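You operate a simulated robot arm through the tools that you are given. There is no shell and no other tool. Be economical: measure what you need, move in short steps, check, and stop when the job is done.

Carry out the task below with a simulated robot arm. There is one attempt and no reset: what you move stays moved.

## Task
Shut off, vent and part the test hose, then wind it in.
Fine: wall tap shut first, vent till the dial is at 0 and shut it again, hose end in its rest, reel wound to its stop.

It is judged by the outcome, as a careful person would: the job done as asked, and still so three seconds after it is handed in. It fails if anything else is knocked over, pushed out of place, dropped, spilled or broken.

## Robot
A 7-joint arm with a two-finger parallel gripper, hanging from a carriage that runs on a gantry, over the field with the corners [-186, -4.1], [44, 0.6], [41.4, 128.6], [-188.6, 123.9] (x, y) and turns from -6.615 to 5.376 rad about z. Base frame: it is fixed where the carriage stands at the start and does not move with it; the origin is on the floor, on the carriage's upright axis, x ahead of it, y to its left, z up; the surface under the hand at the start is at about z = 85. Units: cm, rad, N and s.
With the tool pointing down near the work surface it reaches from about 30 to 72 cm from the robot's upright axis, wherever it stands. Its first joint turns from -2.496 to 2.496 rad. Places, roughly: bore of the hose rest [20, -20, 90]; hose dial [70, -40, 130]; hose reel [50, -20, 110]; mouth of the test inlet [0, 0, 90]; vent valve [20, -30, 110]; wall tap [70, -30, 100]. Payload 1.57 kg.
The tool frame sits at the grasp point between the pads (the TCP): z along the fingers, y along the line on which they close. The tips reach 3 cm beyond it. Largest opening 11 cm; finger width 2.4, thickness 1.2; the body of the gripper, 4.8 by 11.2 cm, starts 7.8 cm behind the TCP.
Orientation is that of the tool frame in the base frame, as [roll, pitch, yaw] about the fixed x, y, z axes, in that order (R = Rz(yaw) Ry(pitch) Rx(roll)). With the fingers straight down and closing along the base's y, the tool's x points along the base's -x, its y along +y and its z along -z.

## Interface
- The arm moves only by the tool drive_tool. Its argument "commands" is a list of rows, each an object (a shift or turn left out is 0, a gripper value left out holds the last) with "fingers": the opening, from 0 (shut) to 1 (fully open); "xyz": the shift along the tool's x, y, z in cm, a list of three; "rotation": the turn, a rotation vector about the tool's x, y, z in rad, a list of three. In form: [{"fingers": fingers, "xyz": [tx, ty, tz], "rotation": [wx, wy, wz]}, ...]. A call has 1 to 12 rows; each row shifts and turns the commanded pose from where the row before left it, along the tool's axes as they then stand. Each row takes 0.2 s and may step no farther than 5 cm and 0.15 rad from the row before; otherwise, or with a gripper value out of range, the whole call is refused. Where a pose cannot be reached the arm comes as near as it can. A force on the tool above 40 N (or 10 N above the force at the start of the call, whichever is more), or a blocked arm, ends the call early, and 0.2 s more pass. Each finger travels about 4.5 cm/s and halts on what it meets, pressing with about 35 N; the grip force reading is that of the motor and also rises with nothing between the fingers. The clock runs only during rows and for 0.2 s after the last one: add rows that do not move to give the fingers time. The reply holds the time, the measured pose of the TCP, the force on the tool along the base axes, the opening and the grip force, in the units named above and with some noise, with the torque about the TCP (base axes, N m) and any sound that the robot's microphone picked up, and new pictures: "views" is both (left out), scene, wrist or none.
- Cameras (640 x 400 px; columns grow to the right, rows downward): "scene" is now at [23.55, -7.13, 181.23]; the picture's right is [-0.98, -0.19, 0.00], its down [-0.18, 0.91, -0.36] and it looks along [0.07, -0.36, -0.93] (base axes); focal length 259 px, centre (320, 200). "wrist" rides on the gripper at [7, 1.6, -14.1] in the tool frame; the picture's right is [-0.23, 0.97, 0.00], its down [-0.86, -0.20, -0.48] and it looks along [-0.47, -0.11, 0.88] (tool axes); focal length 222 px, centre (320, 200). There is no depth. A picture from a camera that has moved, and an enlarged one, comes with that camera's place and axes in the base frame and with its lens. The place of the scene camera against the robot may be out by one fixed shift of up to 2.5 cm in any direction.
- lift_body(by): slides the trunk up (or, below 0, down) by that many cm; the arm and the scene camera ride with it, the base frame stays. It gives what a move gives, with no picture.
- base_move(legs): drives the robot by 1 to 6 legs, each [ahead, left, turn to the left] in cm, cm and rad, along the robot's own axes; the way and the turn of a leg run together, so that a leg with both is an arc; at most 150 cm and 3.142 rad a leg. The arm and the cameras ride along, it lands a little off, and it stops where it bumps. It keeps to its track: a leg is cut to what the track allows. It gives what a move gives, and a new picture of the scene camera.
- pan_tilt(pan, tilt): turns the head with the scene camera to pan (to the left, within 2.705 rad either way) and tilt (down, from -0.506 to 1.204), counted from straight ahead of the robot. It gives what a move gives, and a new picture of the scene camera.
- inspect(camera, box): a new picture of the part [left, top, right, bottom] of that camera's present view, enlarged. It takes no simulated time.
- job_done(): hands the job in; it is judged then, once.

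Work in short steps. Places have to be worked out from the pictures, the camera data and where the tool is seen: move nearer, look again, correct. Check each grasp and each placing, and mend what went wrong. You have 120 turns and 260 pictures in all, those below and enlarged ones among them. Open the gripper and draw the arm clear of the work before you hand the job in, unless the task says otherwise; then end with one line.

The tools are called after "Call:" by a JSON object that holds its "name" and its "arguments". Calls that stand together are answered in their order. drive_tool: Moves the arm, as the interface text tells. Its arguments: {"type":"object","properties":{"commands":{"type":"array"},"views":{"type":"string","enum":["both","scene","wrist","none"]}},"required":["commands"]} The other tools are called the same way: lift_body (by) slides the trunk up or down; base_move (legs) drives the base; pan_tilt (pan, tilt) turns the head that bears the scene camera; inspect (camera, box) takes an enlarged picture of a part of a camera's view; job_done () hands the job in.

At the start:

```text
clock: 0.0
tool_pos: [27.58, -28.12, 99.98]
tool_rot: [-3.141, 0.0, -3.14]
contact_force: [-0.8, -0.4, -0.8]
ft_torque: [-0.01, -0.01, 0.0]
opening: 11.0
gripper_force: 0.0
trunk travel left (down, up): [-50.0, 9.5]
robot x, y, heading: [0.11, -0.11, 0.004]
head pan, tilt: [-1.375, 1.201]
```

scene: 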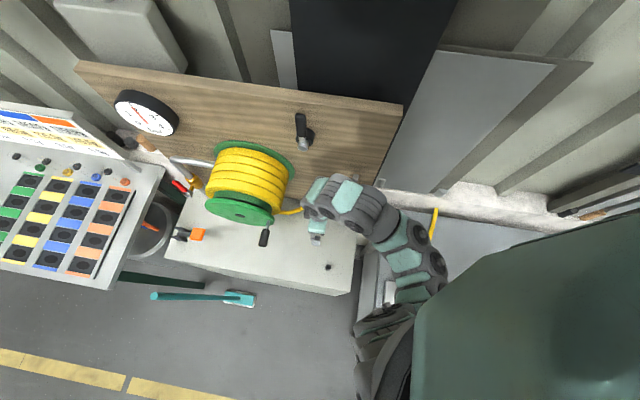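
wrist: 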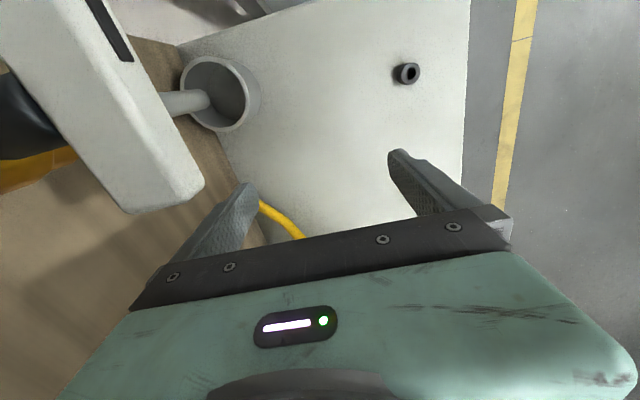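

The scene shows a bench with a reel, a dial, a board with a black lever and a bench-top with small items. I'll enlarge parts to identify the tap, vent, inlet and rest.

Call:
{"name": "inspect", "arguments": {"camera": "scene", "box": [90, 70, 290, 195]}}

Call:
{"name": "inspect", "arguments": {"camera": "scene", "box": [150, 160, 350, 285]}}

Call:
{"name": "inspect", "arguments": {"camera": "scene", "box": [260, 90, 460, 215]}}

```text
3.20 times, centred on (190, 132) of scene
camera zoom: at [23.55, -7.13, 181.23], right [-0.98, -0.19, 0.0], down [-0.18, 0.91, -0.36], along [0.07, -0.36, -0.93], focal length 828 px, centre (736, 416)
```

zoom: 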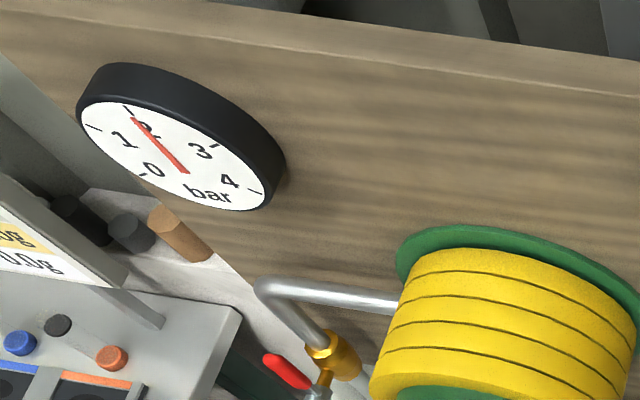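

```text
3.20 times, centred on (250, 222) of scene
camera zoom: at [23.55, -7.13, 181.23], right [-0.98, -0.19, 0.0], down [-0.18, 0.91, -0.36], along [0.07, -0.36, -0.93], focal length 828 px, centre (544, 128)
```

zoom: 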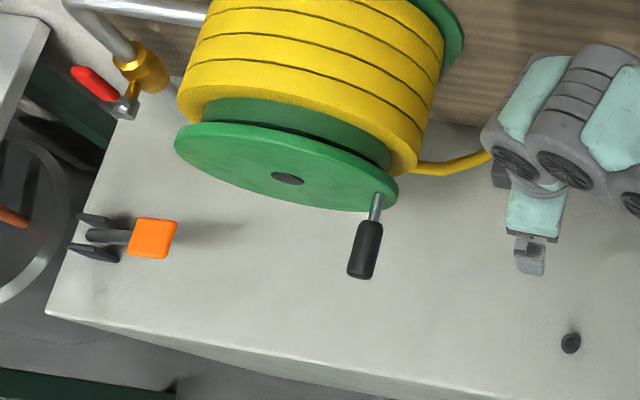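

```text
3.20 times, centred on (360, 152) of scene
camera zoom: at [23.55, -7.13, 181.23], right [-0.98, -0.19, 0.0], down [-0.18, 0.91, -0.36], along [0.07, -0.36, -0.93], focal length 828 px, centre (192, 352)
```

zoom: 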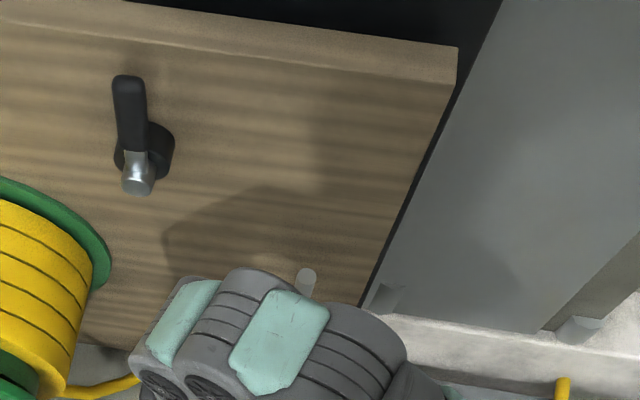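

The arm hides the right part of the bench (vent, inlet, hose end). I lift the trunk and back the carriage away from the bench to see.

Call:
{"name": "lift_body", "arguments": {"by": 9}}

Call:
{"name": "base_move", "arguments": {"legs": [[0, 45, 0]]}}

Call:
{"name": "pan_tilt", "arguments": {"pan": -1.45, "tilt": 0.85}}

```text
clock: 1.2
tool_pos: [27.65, -28.17, 109.02]
tool_rot: [-3.14, 0.001, 3.142]
contact_force: [0.6, 0.1, -0.3]
ft_torque: [-0.01, 0.01, 0.0]
opening: 10.98
gripper_force: 0.1
trunk travel left (down, up): [-59.0, 0.5]
robot x, y, heading: [-0.24, -0.0, 0.003]
head pan, tilt: [-1.375, 1.201]
```

```text
clock: 3.9
tool_pos: [27.58, 16.02, 108.99]
tool_rot: [-3.141, 0.0, 3.141]
contact_force: [0.5, 0.8, -0.5]
ft_torque: [-0.02, -0.03, 0.01]
opening: 11.03
gripper_force: 0.0
trunk travel left (down, up): [-59.0, 0.5]
robot x, y, heading: [-0.18, 43.72, 0.003]
head pan, tilt: [-1.375, 1.201]
camera scene: at [23.53, 37.06, 190.23], right [-0.98, -0.2, 0.0], down [-0.18, 0.91, -0.36], along [0.07, -0.36, -0.93], focal length 259 px, centre (320, 200)
```

scene: 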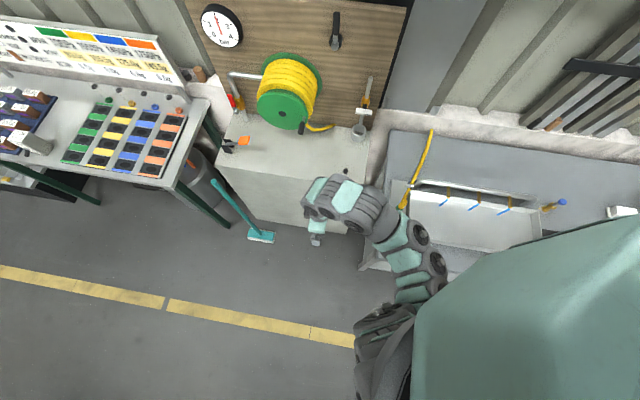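

```text
clock: 4.8
tool_pos: [27.57, 15.96, 109.18]
tool_rot: [3.141, 0.001, -3.138]
contact_force: [-0.5, 0.4, 0.4]
ft_torque: [0.02, -0.02, 0.0]
opening: 11.0
gripper_force: 0.0
trunk travel left (down, up): [-59.0, 0.5]
robot x, y, heading: [0.18, 44.07, 0.006]
head pan, tilt: [-1.45, 0.85]
camera scene: at [23.39, 34.79, 192.6], right [-0.99, -0.12, 0.0], down [-0.09, 0.75, -0.66], along [0.08, -0.65, -0.75], focal length 259 px, centre (320, 200)
```

scene: 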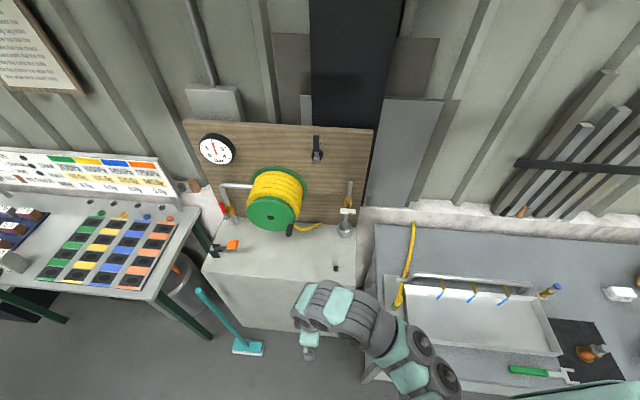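

Call:
{"name": "inspect", "arguments": {"camera": "scene", "box": [295, 120, 455, 320]}}

Call:
{"name": "inspect", "arguments": {"camera": "scene", "box": [180, 120, 380, 280]}}

Call:
{"name": "inspect", "arguments": {"camera": "scene", "box": [300, 160, 380, 240]}}

```text
2.00 times, centred on (375, 220) of scene
camera zoom: at [23.39, 34.79, 192.6], right [-0.99, -0.12, 0.0], down [-0.09, 0.75, -0.66], along [0.08, -0.65, -0.75], focal length 518 px, centre (210, 160)
```

zoom: 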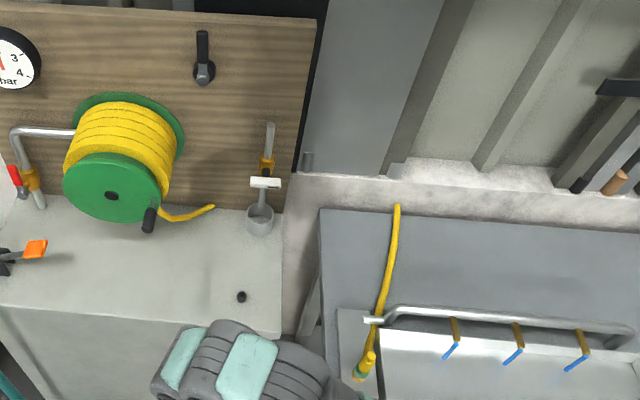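

```text
2.50 times, centred on (280, 200) of scene
camera zoom: at [23.39, 34.79, 192.6], right [-0.99, -0.12, 0.0], down [-0.09, 0.75, -0.66], along [0.08, -0.65, -0.75], focal length 647 px, centre (420, 200)
```

zoom: 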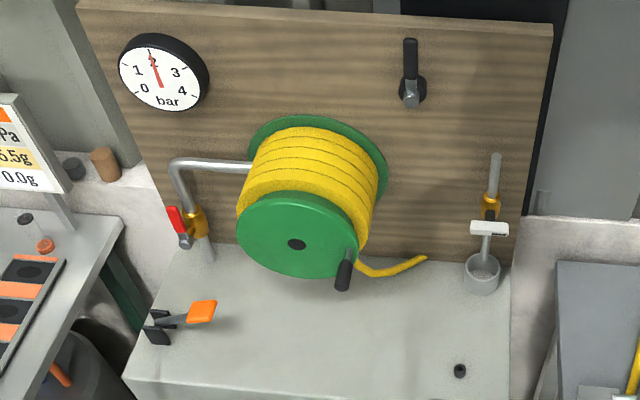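

```text
5.00 times, centred on (340, 200) of scene
camera zoom: at [23.39, 34.79, 192.6], right [-0.99, -0.12, 0.0], down [-0.09, 0.75, -0.66], along [0.08, -0.65, -0.75], focal length 1294 px, centre (220, 200)
```

zoom: 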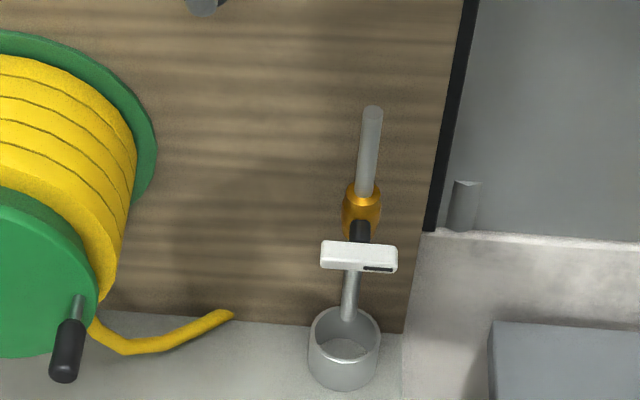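

The wall tap is the red lever at about [73,-31,103]; the vent is the white T-handle over a cup; the black bore at about [23,-18,88] is the rest; the hose coupling is plugged at about [-2,-4,90]. Drive toward the wall tap for a closer look.

Call:
{"name": "base_move", "arguments": {"legs": [[38, -15, 0]]}}

Call:
{"name": "inspect", "arguments": {"camera": "scene", "box": [240, 130, 340, 230]}}

Call:
{"name": "drive_tool", "arguments": {"commands": [{"fingers": 1}], "views": "wrist"}}

```text
clock: 7.3
tool_pos: [65.84, 0.83, 109.07]
tool_rot: [-3.14, 0.0, -3.136]
contact_force: [0.4, -0.2, 0.0]
ft_torque: [-0.02, 0.01, -0.03]
opening: 11.01
gripper_force: 0.0
trunk travel left (down, up): [-59.0, 0.5]
robot x, y, heading: [38.38, 28.65, 0.009]
head pan, tilt: [-1.45, 0.85]
camera scene: at [61.62, 19.48, 192.6], right [-0.99, -0.13, 0.0], down [-0.09, 0.75, -0.66], along [0.08, -0.65, -0.75], focal length 259 px, centre (320, 200)
```

scene: 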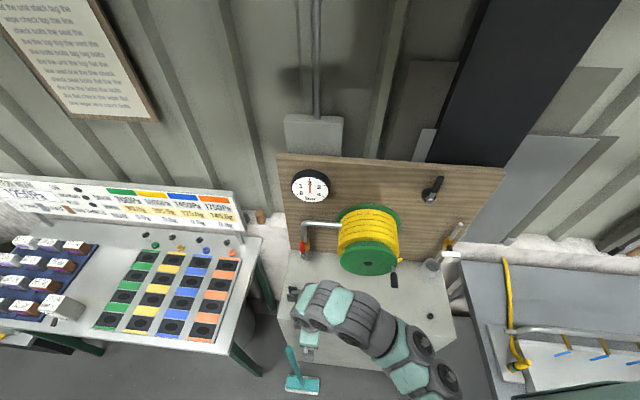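

```text
4.00 times, centred on (290, 180) of scene
camera zoom: at [61.62, 19.48, 192.6], right [-0.99, -0.13, 0.0], down [-0.09, 0.75, -0.66], along [0.08, -0.65, -0.75], focal length 1036 px, centre (440, 280)
```

zoom: 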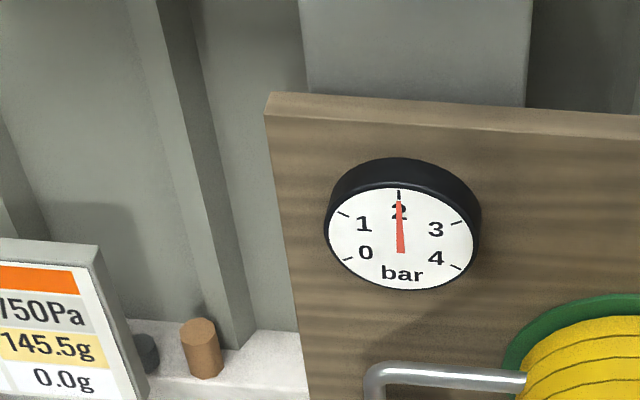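

```text
clock: 7.7
tool_pos: [65.92, 0.73, 108.97]
tool_rot: [3.14, 0.001, -3.137]
contact_force: [-0.1, 0.2, 0.0]
ft_torque: [0.0, 0.01, 0.0]
opening: 11.01
gripper_force: 0.1
trunk travel left (down, up): [-59.0, 0.5]
robot x, y, heading: [38.54, 28.2, 0.0]
head pan, tilt: [-1.45, 0.85]
camera wrist: at [58.92, 2.42, 123.19], right [0.22, 0.97, 0.0], down [0.86, -0.2, 0.48], along [0.47, -0.11, -0.88], focal length 222 px, centre (320, 200)
```

wrist: 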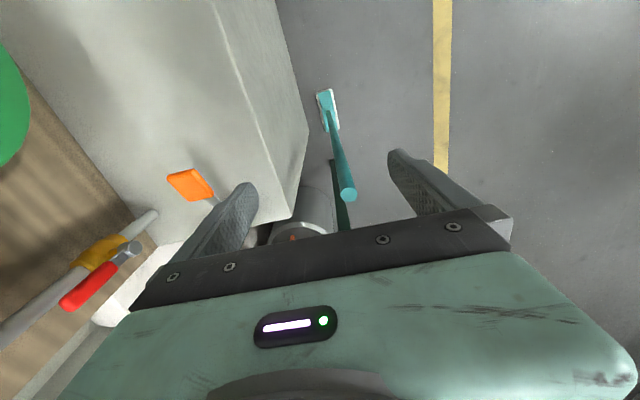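

Close look at the tap from both cameras, to get its place and lever direction.

Call:
{"name": "inspect", "arguments": {"camera": "scene", "box": [280, 210, 340, 270]}}

Call:
{"name": "inspect", "arguments": {"camera": "wrist", "box": [0, 180, 180, 360]}}

Call:
{"name": "inspect", "arguments": {"camera": "scene", "box": [410, 160, 470, 280]}}

```text
6.67 times, centred on (310, 240) of scene
camera zoom: at [61.62, 19.48, 192.6], right [-0.99, -0.13, 0.0], down [-0.09, 0.75, -0.66], along [0.08, -0.65, -0.75], focal length 1726 px, centre (387, -67)
```

zoom: 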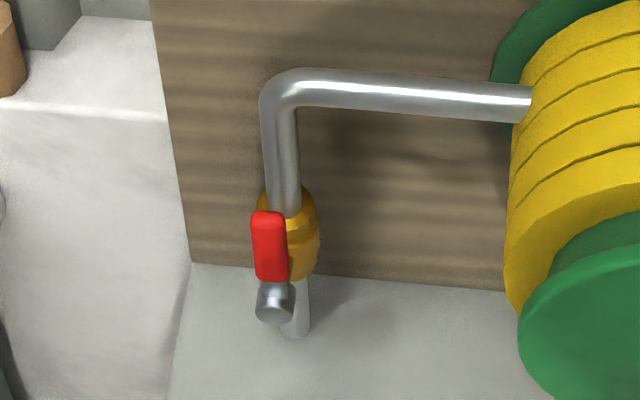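

```text
2.22 times, centred on (90, 270) of wrist
camera zoom: at [58.92, 2.42, 123.19], right [0.22, 0.97, 0.0], down [0.86, -0.2, 0.48], along [0.47, -0.11, -0.88], focal length 494 px, centre (831, 44)
```

zoom: 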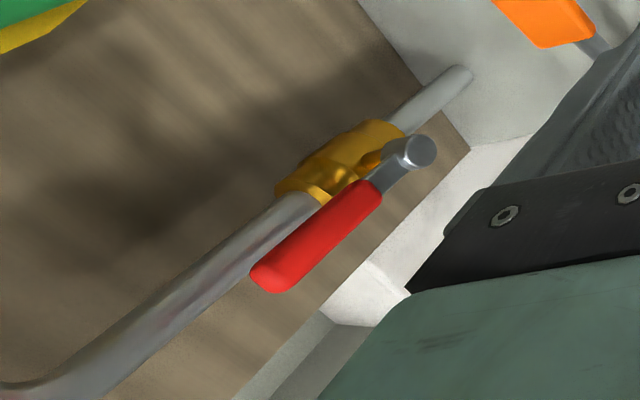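

```text
3.33 times, centred on (440, 220) of scene
camera zoom: at [61.62, 19.48, 192.6], right [-0.99, -0.13, 0.0], down [-0.09, 0.75, -0.66], along [0.08, -0.65, -0.75], focal length 863 px, centre (-80, 133)
```

zoom: 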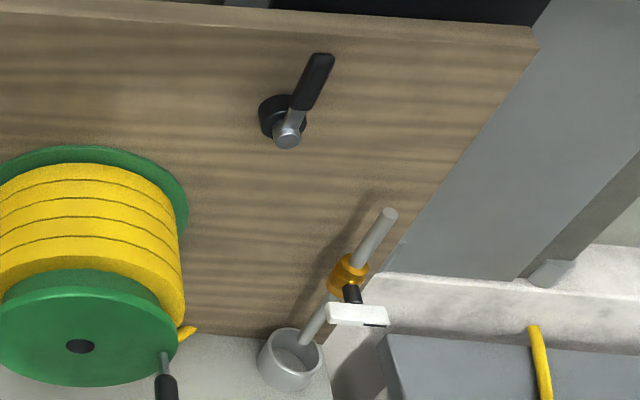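

The red lever stands up along the pipe (open), pivoting on a stem toward +y; the vent has a T-handle. I move the tool closer to the tap for a second wrist view to triangulate.

Call:
{"name": "drive_tool", "arguments": {"commands": [{"xyz": [-2, -4, -1]}, {"xyz": [-2, -4, -1]}, {"xyz": [-2, -4, -1]}, {"xyz": [-2, -2, 0]}, {}], "views": "wrist"}}

```text
clock: 8.9
tool_pos: [74.02, -13.2, 111.85]
tool_rot: [-3.141, 0.0, -3.136]
contact_force: [-0.3, 1.1, 0.2]
ft_torque: [0.01, 0.01, 0.01]
opening: 11.02
gripper_force: 0.1
trunk travel left (down, up): [-59.0, 0.5]
robot x, y, heading: [37.88, 28.65, 0.004]
head pan, tilt: [-1.45, 0.85]
camera wrist: at [67.01, -11.6, 126.05], right [0.22, 0.98, 0.0], down [0.86, -0.19, 0.48], along [0.47, -0.11, -0.88], focal length 222 px, centre (320, 200)
```

wrist: 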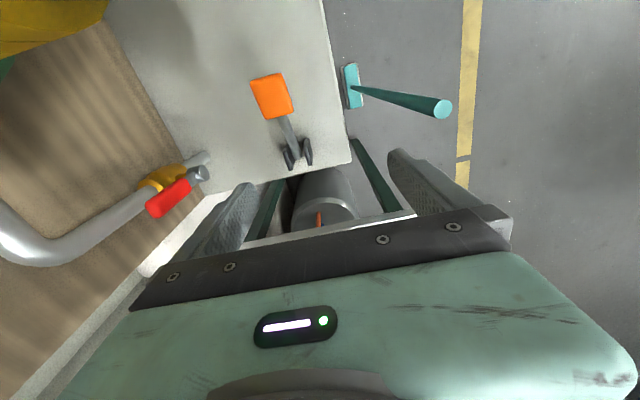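

Estimates agree on the stem end at about [74.7,-30,97.5] with the lever tip near z 107. I tilt the tool to point horizontally at the board (-y), which suits lever, T-handle and crank.

Call:
{"name": "drive_tool", "arguments": {"commands": [{"rotation": [0.15, 0, 0]}, {"rotation": [0.15, 0, 0]}, {"rotation": [0.15, 0, 0]}, {"rotation": [0.15, 0, 0]}, {"rotation": [0.15, 0, 0]}, {"rotation": [0.15, 0, 0]}, {"rotation": [0.15, 0, 0]}, {"rotation": [0.15, 0, 0]}, {"rotation": [0.15, 0, 0]}, {"rotation": [0.15, 0, 0]}, {"rotation": [0.07, 0, 0]}, {}], "views": "both"}}

```text
clock: 11.5
tool_pos: [74.04, -13.15, 112.02]
tool_rot: [-1.571, -0.001, -3.134]
contact_force: [-0.7, -0.4, 0.0]
ft_torque: [0.01, -0.01, -0.01]
opening: 11.01
gripper_force: 0.1
trunk travel left (down, up): [-59.0, 0.5]
robot x, y, heading: [38.38, 28.58, 0.002]
head pan, tilt: [-1.45, 0.85]
camera scene: at [61.62, 19.49, 192.61], right [-0.99, -0.13, 0.0], down [-0.09, 0.75, -0.66], along [0.08, -0.65, -0.75], focal length 259 px, centre (320, 200)
camera wrist: at [67.01, 0.97, 110.44], right [0.23, 0.0, -0.97], down [0.85, 0.48, 0.2], along [0.47, -0.88, 0.11], focal length 222 px, centre (320, 200)
```

scene: 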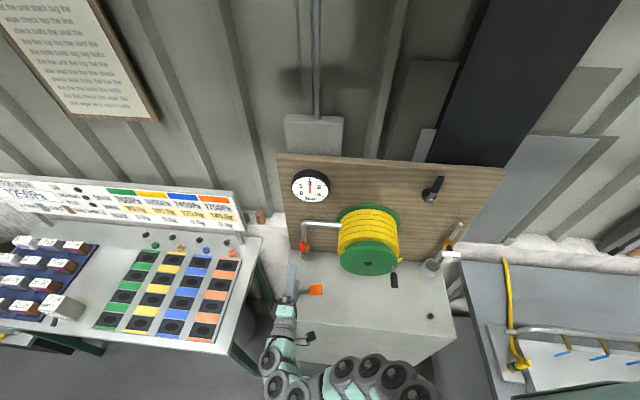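
wrist: 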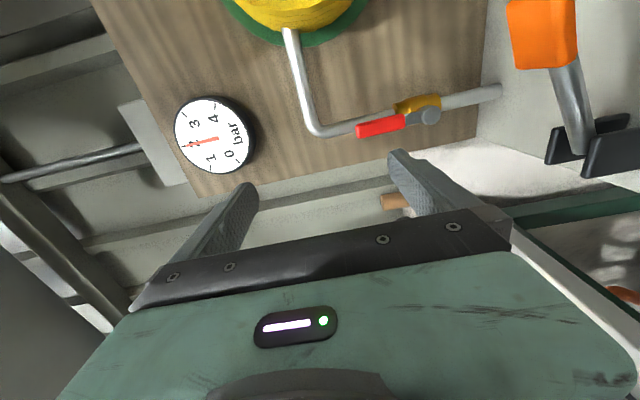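

The tool is horizontal; the pivot sits at about [74.7,-30,97.2] and the lever tip at z≈106.7. I close the fingers and come alongside the lever on its +x side.

Call:
{"name": "drive_tool", "arguments": {"commands": [{"fingers": 0, "xyz": [-2.3, 4.5, 0]}, {"xyz": [-2.3, 4.5, 0]}, {"xyz": [0, 0, 2]}, {"xyz": [0, 0, 3]}, {"xyz": [0, 0, 3]}, {"xyz": [0, 0, 2]}, {"xyz": [0, 0, 2]}, {}], "views": "wrist"}}

```text
refused: row 1 steps farther than a row can; nothing moved
```

Call:
{"name": "drive_tool", "arguments": {"commands": [{"fingers": 0, "xyz": [-1.5, 3, 0]}, {"xyz": [-1.5, 3, 0]}, {"xyz": [-1.6, 3, 0]}, {"xyz": [0, 0, 2]}, {"xyz": [0, 0, 3]}, {"xyz": [0, 0, 3]}, {"xyz": [0, 0, 2]}, {"xyz": [0, 0, 2]}, {}], "views": "wrist"}}

```text
clock: 13.5
tool_pos: [78.51, -25.16, 103.67]
tool_rot: [-1.572, 0.0, -3.136]
contact_force: [-0.5, -0.1, -0.2]
ft_torque: [-0.01, -0.03, 0.05]
opening: 0.0
gripper_force: 21.2
out of reach, approached as far as the arm can: row 8
trunk travel left (down, up): [-59.0, 0.5]
robot x, y, heading: [38.24, 28.89, 0.007]
head pan, tilt: [-1.45, 0.85]
camera wrist: at [71.54, -11.03, 102.03], right [0.23, 0.0, -0.97], down [0.85, 0.48, 0.2], along [0.47, -0.88, 0.11], focal length 222 px, centre (320, 200)
```

wrist: 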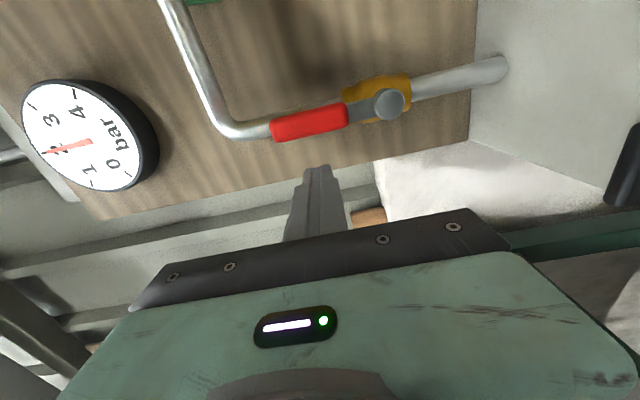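

Out of reach by a few cm. Stem confirmed at [74.6,-30,97.1]. I draw back and bring the carriage 10 cm nearer.

Call:
{"name": "drive_tool", "arguments": {"commands": [{"xyz": [0, 0, -4]}, {"xyz": [0, 0, -4]}], "views": "none"}}

Call:
{"name": "base_move", "arguments": {"legs": [[0, -14, 0]]}}

```text
clock: 14.1
tool_pos: [78.19, -17.28, 103.22]
tool_rot: [-1.578, 0.007, 3.138]
contact_force: [7.7, 5.9, -0.2]
ft_torque: [0.04, 0.0, -0.75]
opening: 0.0
gripper_force: 21.2
trunk travel left (down, up): [-59.0, 0.5]
robot x, y, heading: [37.95, 28.94, 0.002]
head pan, tilt: [-1.45, 0.85]
```

```text
clock: 15.4
tool_pos: [78.6, -30.95, 103.34]
tool_rot: [-1.572, 0.001, -3.135]
contact_force: [-0.2, -0.2, -1.1]
ft_torque: [0.03, 0.01, -0.01]
opening: 0.0
gripper_force: 21.4
trunk travel left (down, up): [-59.0, 0.5]
robot x, y, heading: [38.2, 15.26, 0.01]
head pan, tilt: [-1.45, 0.85]
camera scene: at [61.74, 5.78, 192.6], right [-0.99, -0.13, 0.0], down [-0.1, 0.75, -0.66], along [0.08, -0.65, -0.75], focal length 259 px, centre (320, 200)
```

scene: 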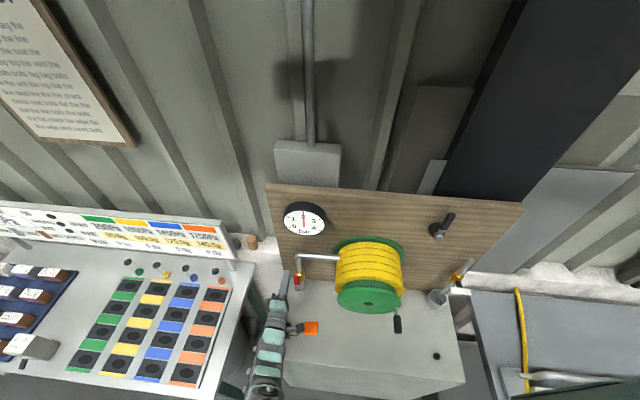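

TCP now at y=-31; I back off 2 cm so the tips lie in the lever's plane and look.

Call:
{"name": "drive_tool", "arguments": {"commands": [{"xyz": [0, 0, -2]}, {}], "views": "wrist"}}

Call:
{"name": "inspect", "arguments": {"camera": "scene", "box": [265, 245, 345, 305]}}

```text
clock: 16.0
tool_pos: [78.62, -28.83, 103.38]
tool_rot: [-1.573, 0.001, -3.134]
contact_force: [0.2, 0.5, 0.3]
ft_torque: [-0.02, 0.0, 0.01]
opening: 0.01
gripper_force: 21.1
trunk travel left (down, up): [-59.0, 0.5]
robot x, y, heading: [38.35, 14.69, 0.01]
head pan, tilt: [-1.45, 0.85]
camera wrist: at [71.54, -14.8, 101.86], right [0.23, 0.0, -0.97], down [0.85, 0.49, 0.2], along [0.47, -0.87, 0.11], focal length 222 px, centre (320, 200)
```

wrist: 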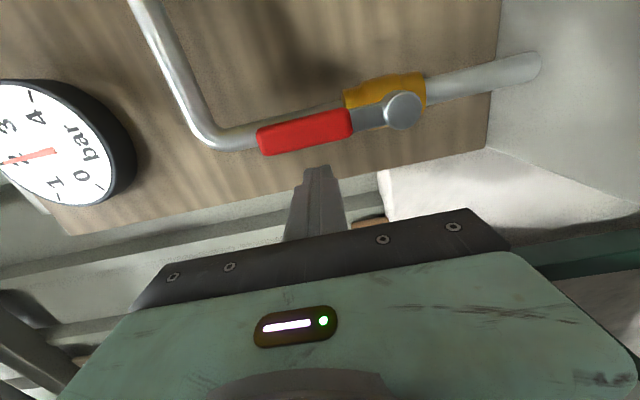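

```text
6.67 times, centred on (305, 275) of scene
camera zoom: at [61.74, 5.78, 192.6], right [-0.99, -0.13, 0.0], down [-0.1, 0.74, -0.66], along [0.09, -0.65, -0.75], focal length 1726 px, centre (420, -300)
```

zoom: 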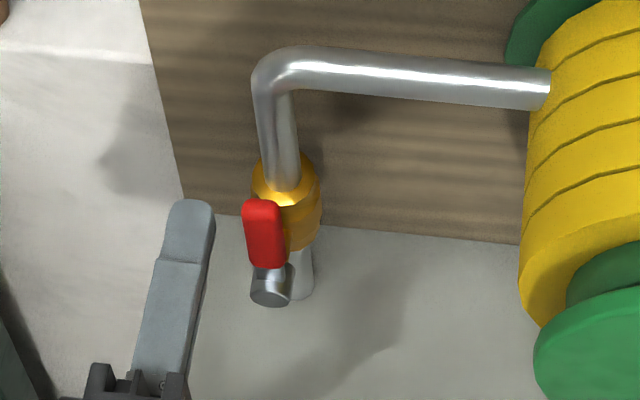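

The tip lies beside the lever in its plane. I push it along an arc toward -x (clockwise seen from the front), watching the force.

Call:
{"name": "drive_tool", "arguments": {"commands": [{"xyz": [1, 0, 0]}, {"xyz": [1, 0, 0]}, {"xyz": [1.1, -0.15, 0]}, {"xyz": [1.1, -0.15, 0]}, {}], "views": "wrist"}}

```text
clock: 16.9
tool_pos: [76.78, -28.59, 103.56]
tool_rot: [-1.58, 0.004, -3.109]
contact_force: [18.7, -5.3, 2.5]
ft_torque: [0.02, 0.07, 0.27]
opening: 0.02
gripper_force: 21.1
trunk travel left (down, up): [-59.0, 0.5]
robot x, y, heading: [38.47, 14.73, 0.007]
head pan, tilt: [-1.45, 0.85]
stopped in row 4: the force on the tool passed its limit at 47 N (the readings are from after the stop); the commanded pose is now the measured one
camera wrist: at [69.42, -14.65, 102.12], right [0.23, 0.02, -0.97], down [0.84, 0.5, 0.21], along [0.49, -0.86, 0.1], focal length 222 px, centre (320, 200)
```

wrist: 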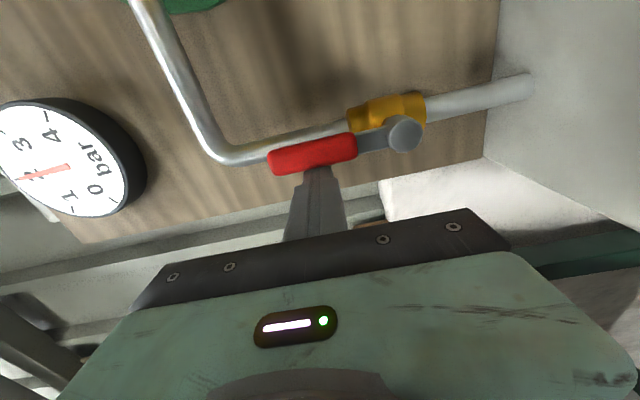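

It is blocked that way (47 N), so this is the open stop; it must turn the other way. I back out, pass in front of the lever to its -x side.

Call:
{"name": "drive_tool", "arguments": {"commands": [{"xyz": [-0.8, 0, 0], "rotation": [0.008, 0.0, 0]}, {"xyz": [0, 0, -3]}, {"xyz": [0, 0, -2]}, {"xyz": [3.2, 0, 0]}, {"xyz": [3.4, 0, 0]}, {}], "views": "wrist"}}

```text
clock: 18.3
tool_pos: [70.16, -23.62, 103.47]
tool_rot: [-1.573, 0.002, -3.114]
contact_force: [0.8, -0.3, 0.2]
ft_torque: [-0.01, -0.01, 0.01]
opening: 0.0
gripper_force: 21.5
trunk travel left (down, up): [-59.0, 0.5]
robot x, y, heading: [38.29, 15.16, 0.012]
head pan, tilt: [-1.45, 0.85]
camera wrist: at [62.81, -9.74, 101.96], right [0.23, 0.01, -0.97], down [0.84, 0.5, 0.2], along [0.49, -0.87, 0.11], focal length 222 px, centre (320, 200)
```

wrist: 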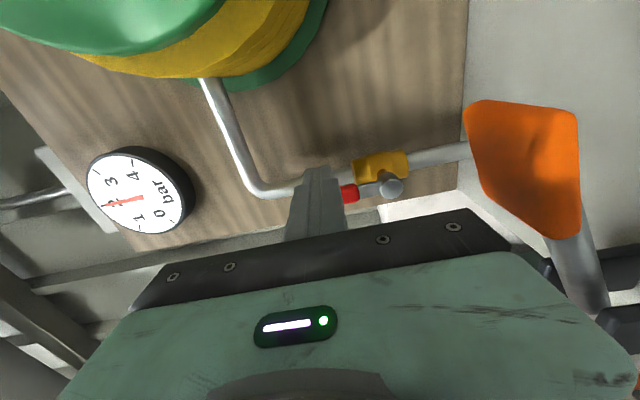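

Orange gadget's top is at about [68,-18.5,95], just clear below the gripper. I go in on the -x side of the lever and push it toward +x.

Call:
{"name": "drive_tool", "arguments": {"commands": [{"xyz": [0, 0, 2.5]}, {"xyz": [0, 0, 2.5]}, {"xyz": [-1.2, 0, 0]}, {"xyz": [-1.2, 0, 0]}, {"xyz": [-1.13, -0.15, 0]}, {"xyz": [-1.13, -0.15, 0]}, {"xyz": [-1.12, 0.25, 0]}, {"xyz": [-1.12, 0.25, 0]}, {}], "views": "wrist"}}

```text
clock: 20.3
tool_pos: [77.29, -28.54, 103.21]
tool_rot: [-1.571, 0.002, -3.118]
contact_force: [-1.3, -0.7, 1.4]
ft_torque: [-0.04, 0.02, -0.01]
opening: 0.0
gripper_force: 21.4
trunk travel left (down, up): [-59.0, 0.5]
robot x, y, heading: [38.28, 15.05, 0.009]
head pan, tilt: [-1.45, 0.85]
camera wrist: at [69.97, -14.53, 101.64], right [0.23, 0.01, -0.97], down [0.84, 0.5, 0.2], along [0.49, -0.87, 0.11], focal length 222 px, centre (320, 200)
```

wrist: 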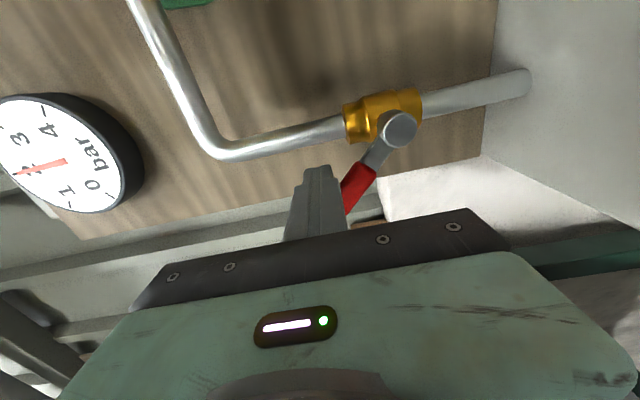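

The lever is turning freely (about 45°). Continue the arc to its stop.

Call:
{"name": "drive_tool", "arguments": {"commands": [{"xyz": [-0.97, 0.6, 0]}, {"xyz": [-0.97, 0.6, 0]}, {"xyz": [-0.7, 0.92, 0]}, {"xyz": [-0.7, 0.92, 0]}, {"xyz": [-0.28, 0.63, 0]}, {"xyz": [-0.2, 0.63, 0]}, {"xyz": [0, 0.6, 0]}, {"xyz": [0, 0.6, 0]}], "views": "wrist"}}

```text
clock: 21.5
tool_pos: [80.05, -26.94, 99.7]
tool_rot: [-1.582, -0.021, -3.111]
contact_force: [2.5, 15.3, 3.6]
ft_torque: [-0.11, 0.2, -0.1]
opening: 0.0
gripper_force: 21.7
out of reach, approached as far as the arm can: row 4, 5
trunk travel left (down, up): [-59.0, 0.5]
robot x, y, heading: [38.02, 14.97, 0.012]
head pan, tilt: [-1.45, 0.85]
stopped in row 5: the force on the tool passed its limit at 58 N (the readings are from after the stop); the commanded pose is now the measured one
camera wrist: at [72.61, -13.01, 98.4], right [0.21, 0.02, -0.98], down [0.84, 0.5, 0.19], along [0.5, -0.86, 0.09], focal length 222 px, centre (320, 200)
```

wrist: 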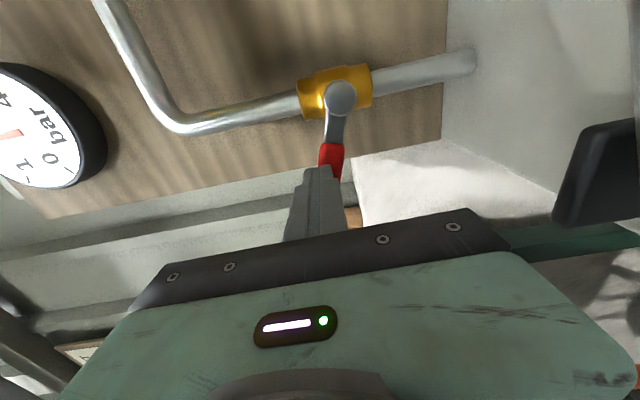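

The arm reached its limit with the lever nearly horizontal; check from the scene camera.

Call:
{"name": "pan_tilt", "arguments": {"pan": -1.0, "tilt": 0.95}}

Call:
{"name": "inspect", "arguments": {"camera": "scene", "box": [270, 180, 430, 280]}}

```text
clock: 22.4
tool_pos: [80.06, -26.96, 99.62]
tool_rot: [-1.585, -0.019, -3.114]
contact_force: [8.0, 20.8, 0.1]
ft_torque: [0.05, -0.14, 0.01]
opening: 0.0
gripper_force: 21.5
trunk travel left (down, up): [-59.0, 0.5]
robot x, y, heading: [38.03, 15.01, 0.016]
head pan, tilt: [-1.0, 0.949]
camera scene: at [64.86, 7.67, 191.86], right [-0.84, -0.55, 0.0], down [-0.45, 0.68, -0.58], along [0.32, -0.48, -0.81], focal length 259 px, centre (320, 200)
```

scene: 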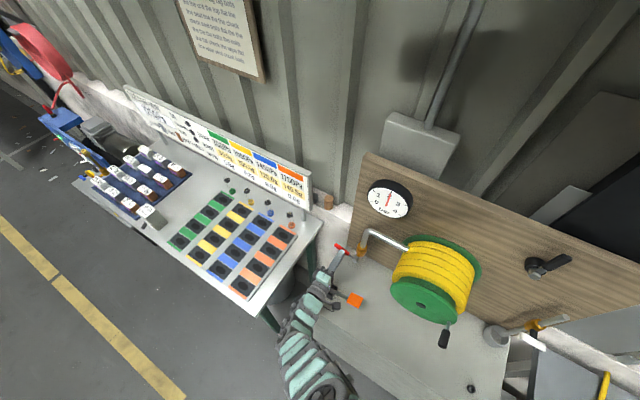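

```text
4.00 times, centred on (350, 230) of scene
camera zoom: at [64.86, 7.67, 191.86], right [-0.84, -0.55, 0.0], down [-0.45, 0.68, -0.58], along [0.32, -0.48, -0.81], focal length 1036 px, centre (200, 80)
```

zoom: 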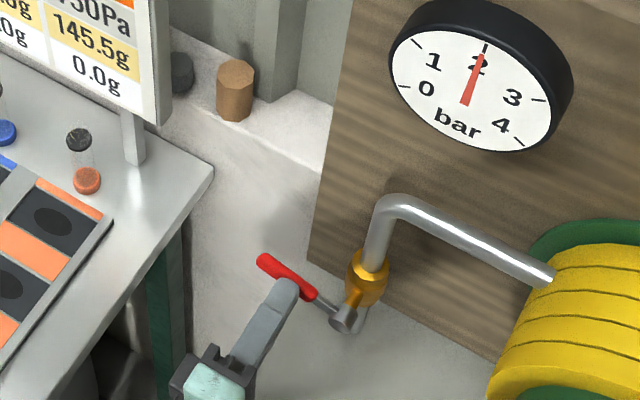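

The lever is about 70° turned, a little short of its stop. I release, lower the trunk 6 cm and bring the base nearer for better reach.

Call:
{"name": "drive_tool", "arguments": {"commands": [{"xyz": [0, -3, 0]}, {"xyz": [0, -3, -2]}, {"xyz": [0, 0, -5]}, {"xyz": [0, 0, -1]}, {}], "views": "none"}}

Call:
{"name": "lift_body", "arguments": {"by": -6}}

Call:
{"name": "base_move", "arguments": {"legs": [[2, -8, 0]]}}

Call:
{"name": "drive_tool", "arguments": {"commands": [{}], "views": "wrist"}}

```text
clock: 23.6
tool_pos: [79.78, -19.47, 106.05]
tool_rot: [-1.58, -0.023, -3.114]
contact_force: [0.1, -0.1, -0.2]
ft_torque: [-0.05, 0.01, -0.04]
opening: 0.0
gripper_force: 20.8
trunk travel left (down, up): [-59.0, 0.5]
robot x, y, heading: [38.27, 14.87, 0.006]
head pan, tilt: [-1.0, 0.949]
```

```text
clock: 24.6
tool_pos: [79.87, -19.43, 99.98]
tool_rot: [-1.578, -0.022, -3.113]
contact_force: [-0.9, 0.1, -0.3]
ft_torque: [-0.03, 0.03, 0.02]
opening: 0.01
gripper_force: 20.9
trunk travel left (down, up): [-53.0, 6.5]
robot x, y, heading: [38.5, 14.66, 0.012]
head pan, tilt: [-1.0, 0.949]
```

```text
clock: 25.7
tool_pos: [81.98, -26.94, 99.72]
tool_rot: [-1.583, -0.022, -3.111]
contact_force: [2.2, 16.5, -5.2]
ft_torque: [0.17, -0.19, -0.12]
opening: 0.0
gripper_force: 21.5
trunk travel left (down, up): [-53.0, 6.5]
robot x, y, heading: [40.02, 7.16, 0.01]
head pan, tilt: [-1.0, 0.949]
camera scene: at [66.87, -0.26, 185.83], right [-0.83, -0.55, 0.0], down [-0.45, 0.68, -0.58], along [0.32, -0.48, -0.81], focal length 259 px, centre (320, 200)
```

scene: 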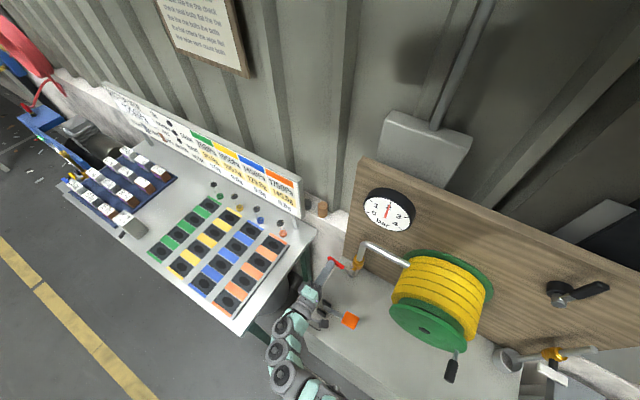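

```text
clock: 26.1
tool_pos: [81.89, -26.82, 99.78]
tool_rot: [-1.584, -0.023, -3.113]
contact_force: [0.7, 13.0, 1.2]
ft_torque: [-0.05, 0.2, -0.15]
opening: 0.0
gripper_force: 21.2
trunk travel left (down, up): [-53.0, 6.5]
robot x, y, heading: [40.62, 7.11, 0.013]
head pan, tilt: [-1.0, 0.949]
camera wrist: at [74.52, -12.96, 98.51], right [0.21, 0.02, -0.98], down [0.84, 0.5, 0.19], along [0.49, -0.86, 0.09], focal length 222 px, centre (320, 200)
```

wrist: 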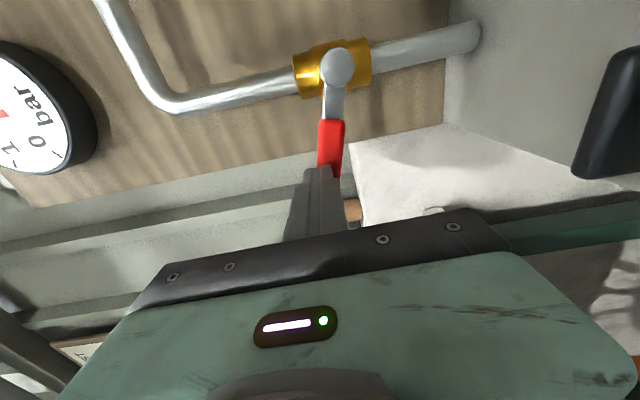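

The tip is resting on the lever's front face (y≈-29.9) rather than on top of it. I back off, rise, go in above it and press down.

Call:
{"name": "drive_tool", "arguments": {"commands": [{"xyz": [0, 0, -2]}, {"xyz": [0, -4, 0]}, {"xyz": [0.5, 0, 2]}, {"xyz": [0, 0, 2]}, {}], "views": "wrist"}}

```text
clock: 27.3
tool_pos: [81.39, -29.32, 103.72]
tool_rot: [-1.581, -0.022, -3.111]
contact_force: [0.2, -0.1, 0.4]
ft_torque: [0.02, -0.04, 0.0]
opening: 0.0
gripper_force: 21.2
trunk travel left (down, up): [-53.0, 6.5]
robot x, y, heading: [40.42, 6.99, 0.011]
head pan, tilt: [-1.0, 0.949]
camera wrist: at [74.03, -15.3, 102.41], right [0.21, 0.02, -0.98], down [0.85, 0.5, 0.19], along [0.49, -0.87, 0.09], focal length 222 px, centre (320, 200)
```

wrist: 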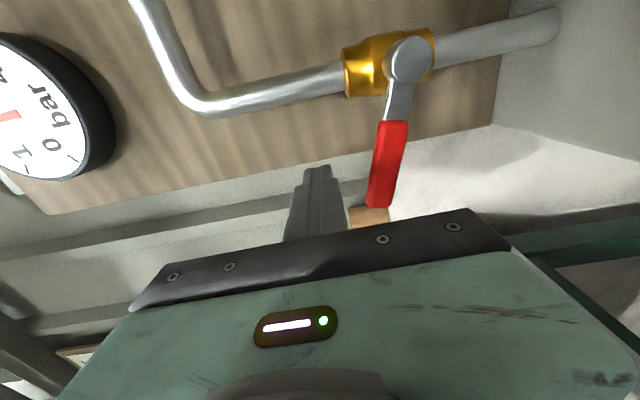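

Finger is above the lever (lever ~77° turned). Press straight down until the stop.

Call:
{"name": "drive_tool", "arguments": {"commands": [{"xyz": [0.2, 1, 0]}, {"xyz": [0, 1, 0]}, {"xyz": [0, 0.8, 0]}, {"xyz": [0, 0.8, 0]}, {"xyz": [0, 0.8, 0]}, {"xyz": [0, 0.8, 0]}, {"xyz": [0, 0.8, 0]}], "views": "wrist"}}

```text
clock: 28.8
tool_pos: [81.28, -29.22, 99.09]
tool_rot: [-1.565, -0.015, -3.115]
contact_force: [-4.4, 7.8, 12.9]
ft_torque: [0.0, -0.07, 0.03]
opening: 0.0
gripper_force: 21.3
trunk travel left (down, up): [-53.0, 6.5]
robot x, y, heading: [40.1, 7.23, 0.014]
head pan, tilt: [-1.0, 0.949]
stopped in row 7: the force on the tool passed its limit at 51 N (the readings are from after the stop); the commanded pose is now the measured one
camera wrist: at [73.94, -15.27, 97.52], right [0.21, 0.0, -0.98], down [0.85, 0.5, 0.18], along [0.49, -0.86, 0.11], focal length 222 px, centre (320, 200)
```

wrist: 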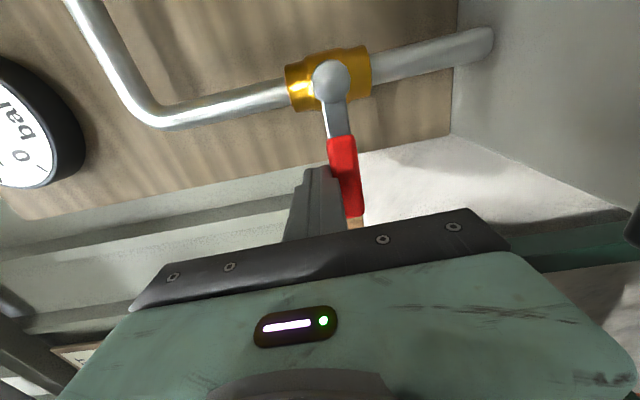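

Stopped at 51 N exactly where a horizontal lever should be: tap shut. Now lift off, back away and drive over to the vent.

Call:
{"name": "drive_tool", "arguments": {"commands": [{"xyz": [0, -3, 0]}, {"xyz": [0, -3, -1]}, {"xyz": [0, -2, -4]}, {"xyz": [0, 0, -4]}, {}], "views": "wrist"}}

Call:
{"name": "lift_body", "arguments": {"by": 6}}

Call:
{"name": "base_move", "arguments": {"legs": [[0, 22, 0], [-42, 0, 0]]}}

Call:
{"name": "pan_tilt", "arguments": {"pan": -1.45, "tilt": 0.85}}

```text
clock: 30.0
tool_pos: [81.42, -20.31, 107.17]
tool_rot: [-1.565, -0.017, -3.116]
contact_force: [0.6, 0.0, 0.8]
ft_torque: [-0.02, -0.03, 0.0]
opening: 0.0
gripper_force: 21.4
trunk travel left (down, up): [-53.0, 6.5]
robot x, y, heading: [40.32, 7.47, 0.011]
head pan, tilt: [-1.0, 0.949]
camera wrist: at [74.08, -6.33, 105.7], right [0.21, 0.0, -0.98], down [0.85, 0.5, 0.18], along [0.49, -0.86, 0.1], focal length 222 px, centre (320, 200)
```

wrist: 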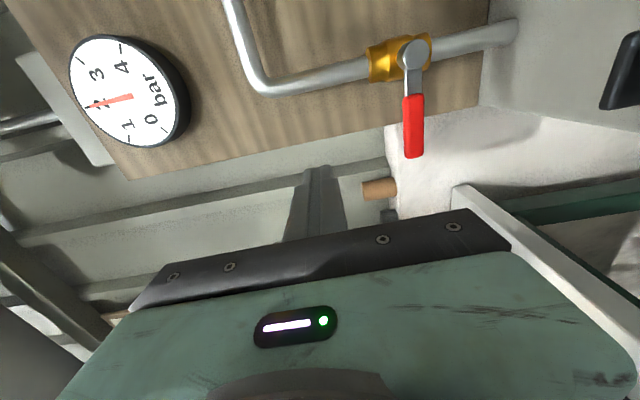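

```text
clock: 31.0
tool_pos: [81.45, -20.34, 113.18]
tool_rot: [-1.564, -0.018, -3.115]
contact_force: [-0.2, 0.5, 0.3]
ft_torque: [0.0, 0.01, -0.01]
opening: 0.0
gripper_force: 21.1
trunk travel left (down, up): [-59.0, 0.5]
robot x, y, heading: [40.34, 6.93, 0.011]
head pan, tilt: [-1.0, 0.949]
```

```text
clock: 34.8
tool_pos: [40.0, 0.39, 113.12]
tool_rot: [-1.566, -0.019, -3.118]
contact_force: [0.5, 0.6, 0.7]
ft_torque: [0.0, -0.03, 0.01]
opening: 0.02
gripper_force: 21.4
trunk travel left (down, up): [-59.0, 0.5]
robot x, y, heading: [-0.95, 27.93, 0.011]
head pan, tilt: [-1.0, 0.949]
camera scene: at [25.55, 20.41, 191.85], right [-0.84, -0.55, 0.0], down [-0.45, 0.68, -0.58], along [0.32, -0.49, -0.81], focal length 259 px, centre (320, 200)
```

scene: 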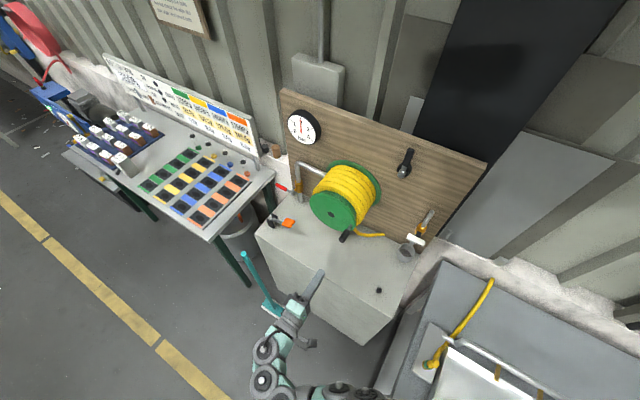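

```text
clock: 35.7
tool_pos: [40.17, 0.51, 113.2]
tool_rot: [-1.565, -0.017, -3.119]
contact_force: [-0.5, 0.4, -0.3]
ft_torque: [0.02, 0.05, 0.04]
opening: 0.0
gripper_force: 21.5
trunk travel left (down, up): [-59.0, 0.5]
robot x, y, heading: [-1.13, 28.01, 0.012]
head pan, tilt: [-1.45, 0.85]
camera scene: at [22.59, 18.74, 192.6], right [-0.99, -0.13, 0.0], down [-0.1, 0.74, -0.66], along [0.09, -0.65, -0.75], focal length 259 px, centre (320, 200)
```

scene: 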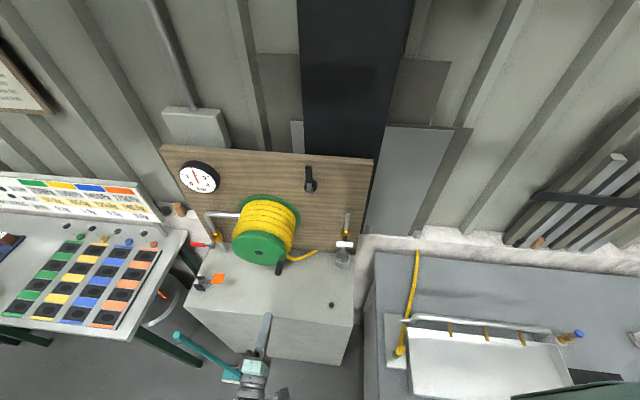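

The tap handle is clearly crossways (shut). Move on so the tool stands before the vent.

Call:
{"name": "base_move", "arguments": {"legs": [[-16, -8, 0]]}}

Call:
{"name": "drive_tool", "arguments": {"commands": [{"rotation": [0, 0, 0.0]}], "views": "wrist"}}

Call:
{"name": "inspect", "arguments": {"camera": "scene", "box": [200, 170, 320, 270]}}

```text
clock: 37.2
tool_pos: [24.47, -7.72, 113.15]
tool_rot: [-1.565, -0.017, -3.118]
contact_force: [-0.2, -0.2, -0.2]
ft_torque: [0.02, -0.01, 0.02]
opening: 0.01
gripper_force: 21.5
trunk travel left (down, up): [-59.0, 0.5]
robot x, y, heading: [-16.8, 19.7, 0.011]
head pan, tilt: [-1.45, 0.85]
camera scene: at [6.88, 10.58, 192.61], right [-0.99, -0.13, 0.0], down [-0.1, 0.74, -0.66], along [0.09, -0.65, -0.75], focal length 259 px, centre (320, 200)
```

scene: 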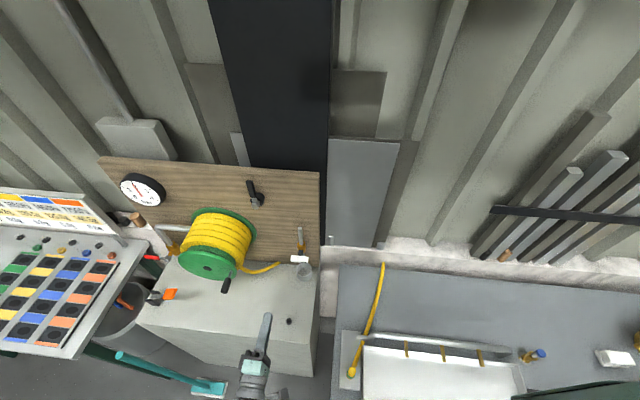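

```text
clock: 37.6
tool_pos: [24.46, -7.82, 113.1]
tool_rot: [-1.565, -0.019, -3.117]
contact_force: [-0.6, -0.7, -0.4]
ft_torque: [0.01, -0.04, -0.02]
opening: 0.0
gripper_force: 21.1
trunk travel left (down, up): [-59.0, 0.5]
robot x, y, heading: [-16.43, 19.7, 0.01]
head pan, tilt: [-1.45, 0.85]
camera wrist: at [17.07, 6.19, 111.69], right [0.21, 0.0, -0.98], down [0.85, 0.5, 0.18], along [0.49, -0.87, 0.11], focal length 222 px, centre (320, 200)
```

wrist: 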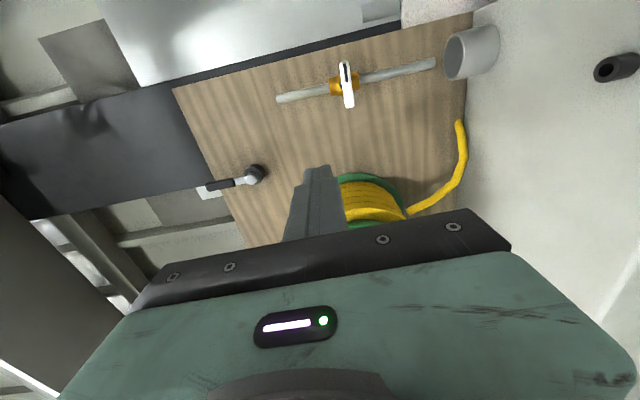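

```text
4.00 times, centred on (260, 220) of scene
camera zoom: at [6.88, 10.58, 192.6], right [-0.99, -0.13, 0.0], down [-0.1, 0.74, -0.66], along [0.09, -0.65, -0.75], focal length 1036 px, centre (560, 120)
```

zoom: 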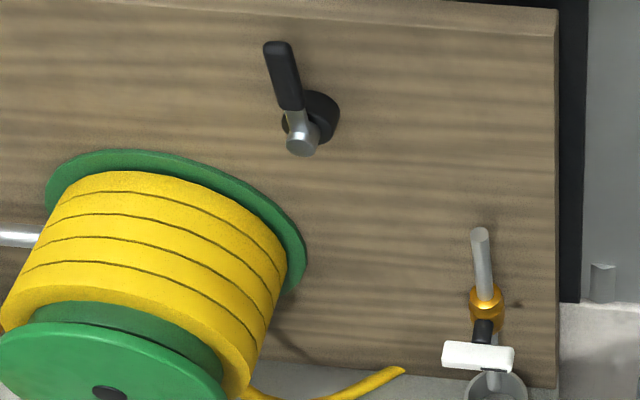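

The vent handle is at about [19.6,-31,108.4], bar horizontal across the pipe. I bring the carriage closer and line the open gripper up with it.

Call:
{"name": "base_move", "arguments": {"legs": [[-3, -9, 0]]}}

Call:
{"name": "drive_tool", "arguments": {"commands": [{"fingers": 0.5, "xyz": [1, 2.4, 0], "rotation": [0, 0.025, 0.019]}, {"xyz": [0.9, 2.3, 0]}, {}, {}], "views": "wrist"}}

```text
clock: 38.7
tool_pos: [21.62, -16.57, 113.01]
tool_rot: [-1.565, -0.018, -3.117]
contact_force: [-1.1, -0.5, 0.7]
ft_torque: [0.03, -0.03, -0.02]
opening: 0.01
gripper_force: 21.7
trunk travel left (down, up): [-59.0, 0.5]
robot x, y, heading: [-19.78, 11.0, 0.012]
head pan, tilt: [-1.45, 0.85]
camera scene: at [3.99, 1.82, 192.6], right [-0.99, -0.13, 0.0], down [-0.1, 0.74, -0.66], along [0.09, -0.65, -0.75], focal length 259 px, centre (320, 200)
```

scene: 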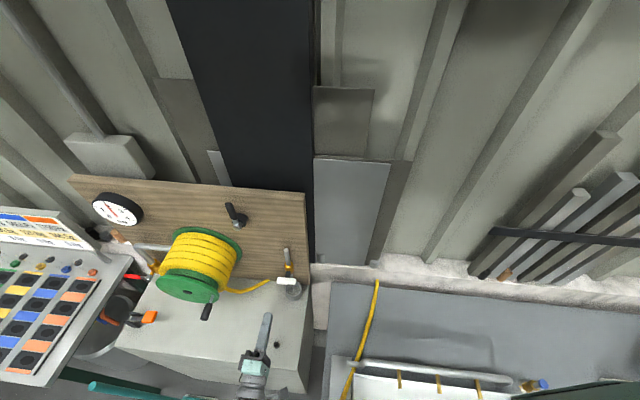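

```text
clock: 39.7
tool_pos: [19.59, -16.66, 108.55]
tool_rot: [-1.566, 0.003, -3.141]
contact_force: [-0.9, -0.5, 0.2]
ft_torque: [-0.01, -0.01, -0.02]
opening: 5.51
gripper_force: 0.0
trunk travel left (down, up): [-59.0, 0.5]
robot x, y, heading: [-19.28, 10.66, 0.009]
head pan, tilt: [-1.45, 0.85]
camera wrist: at [12.58, -2.46, 106.89], right [0.23, -0.01, -0.97], down [0.85, 0.48, 0.2], along [0.47, -0.88, 0.11], focal length 222 px, centre (320, 200)
```

wrist: 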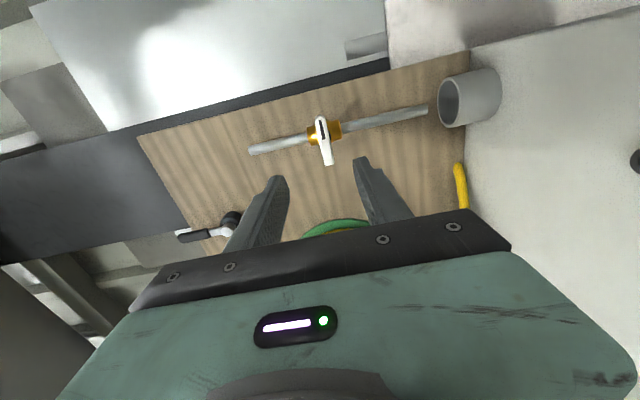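

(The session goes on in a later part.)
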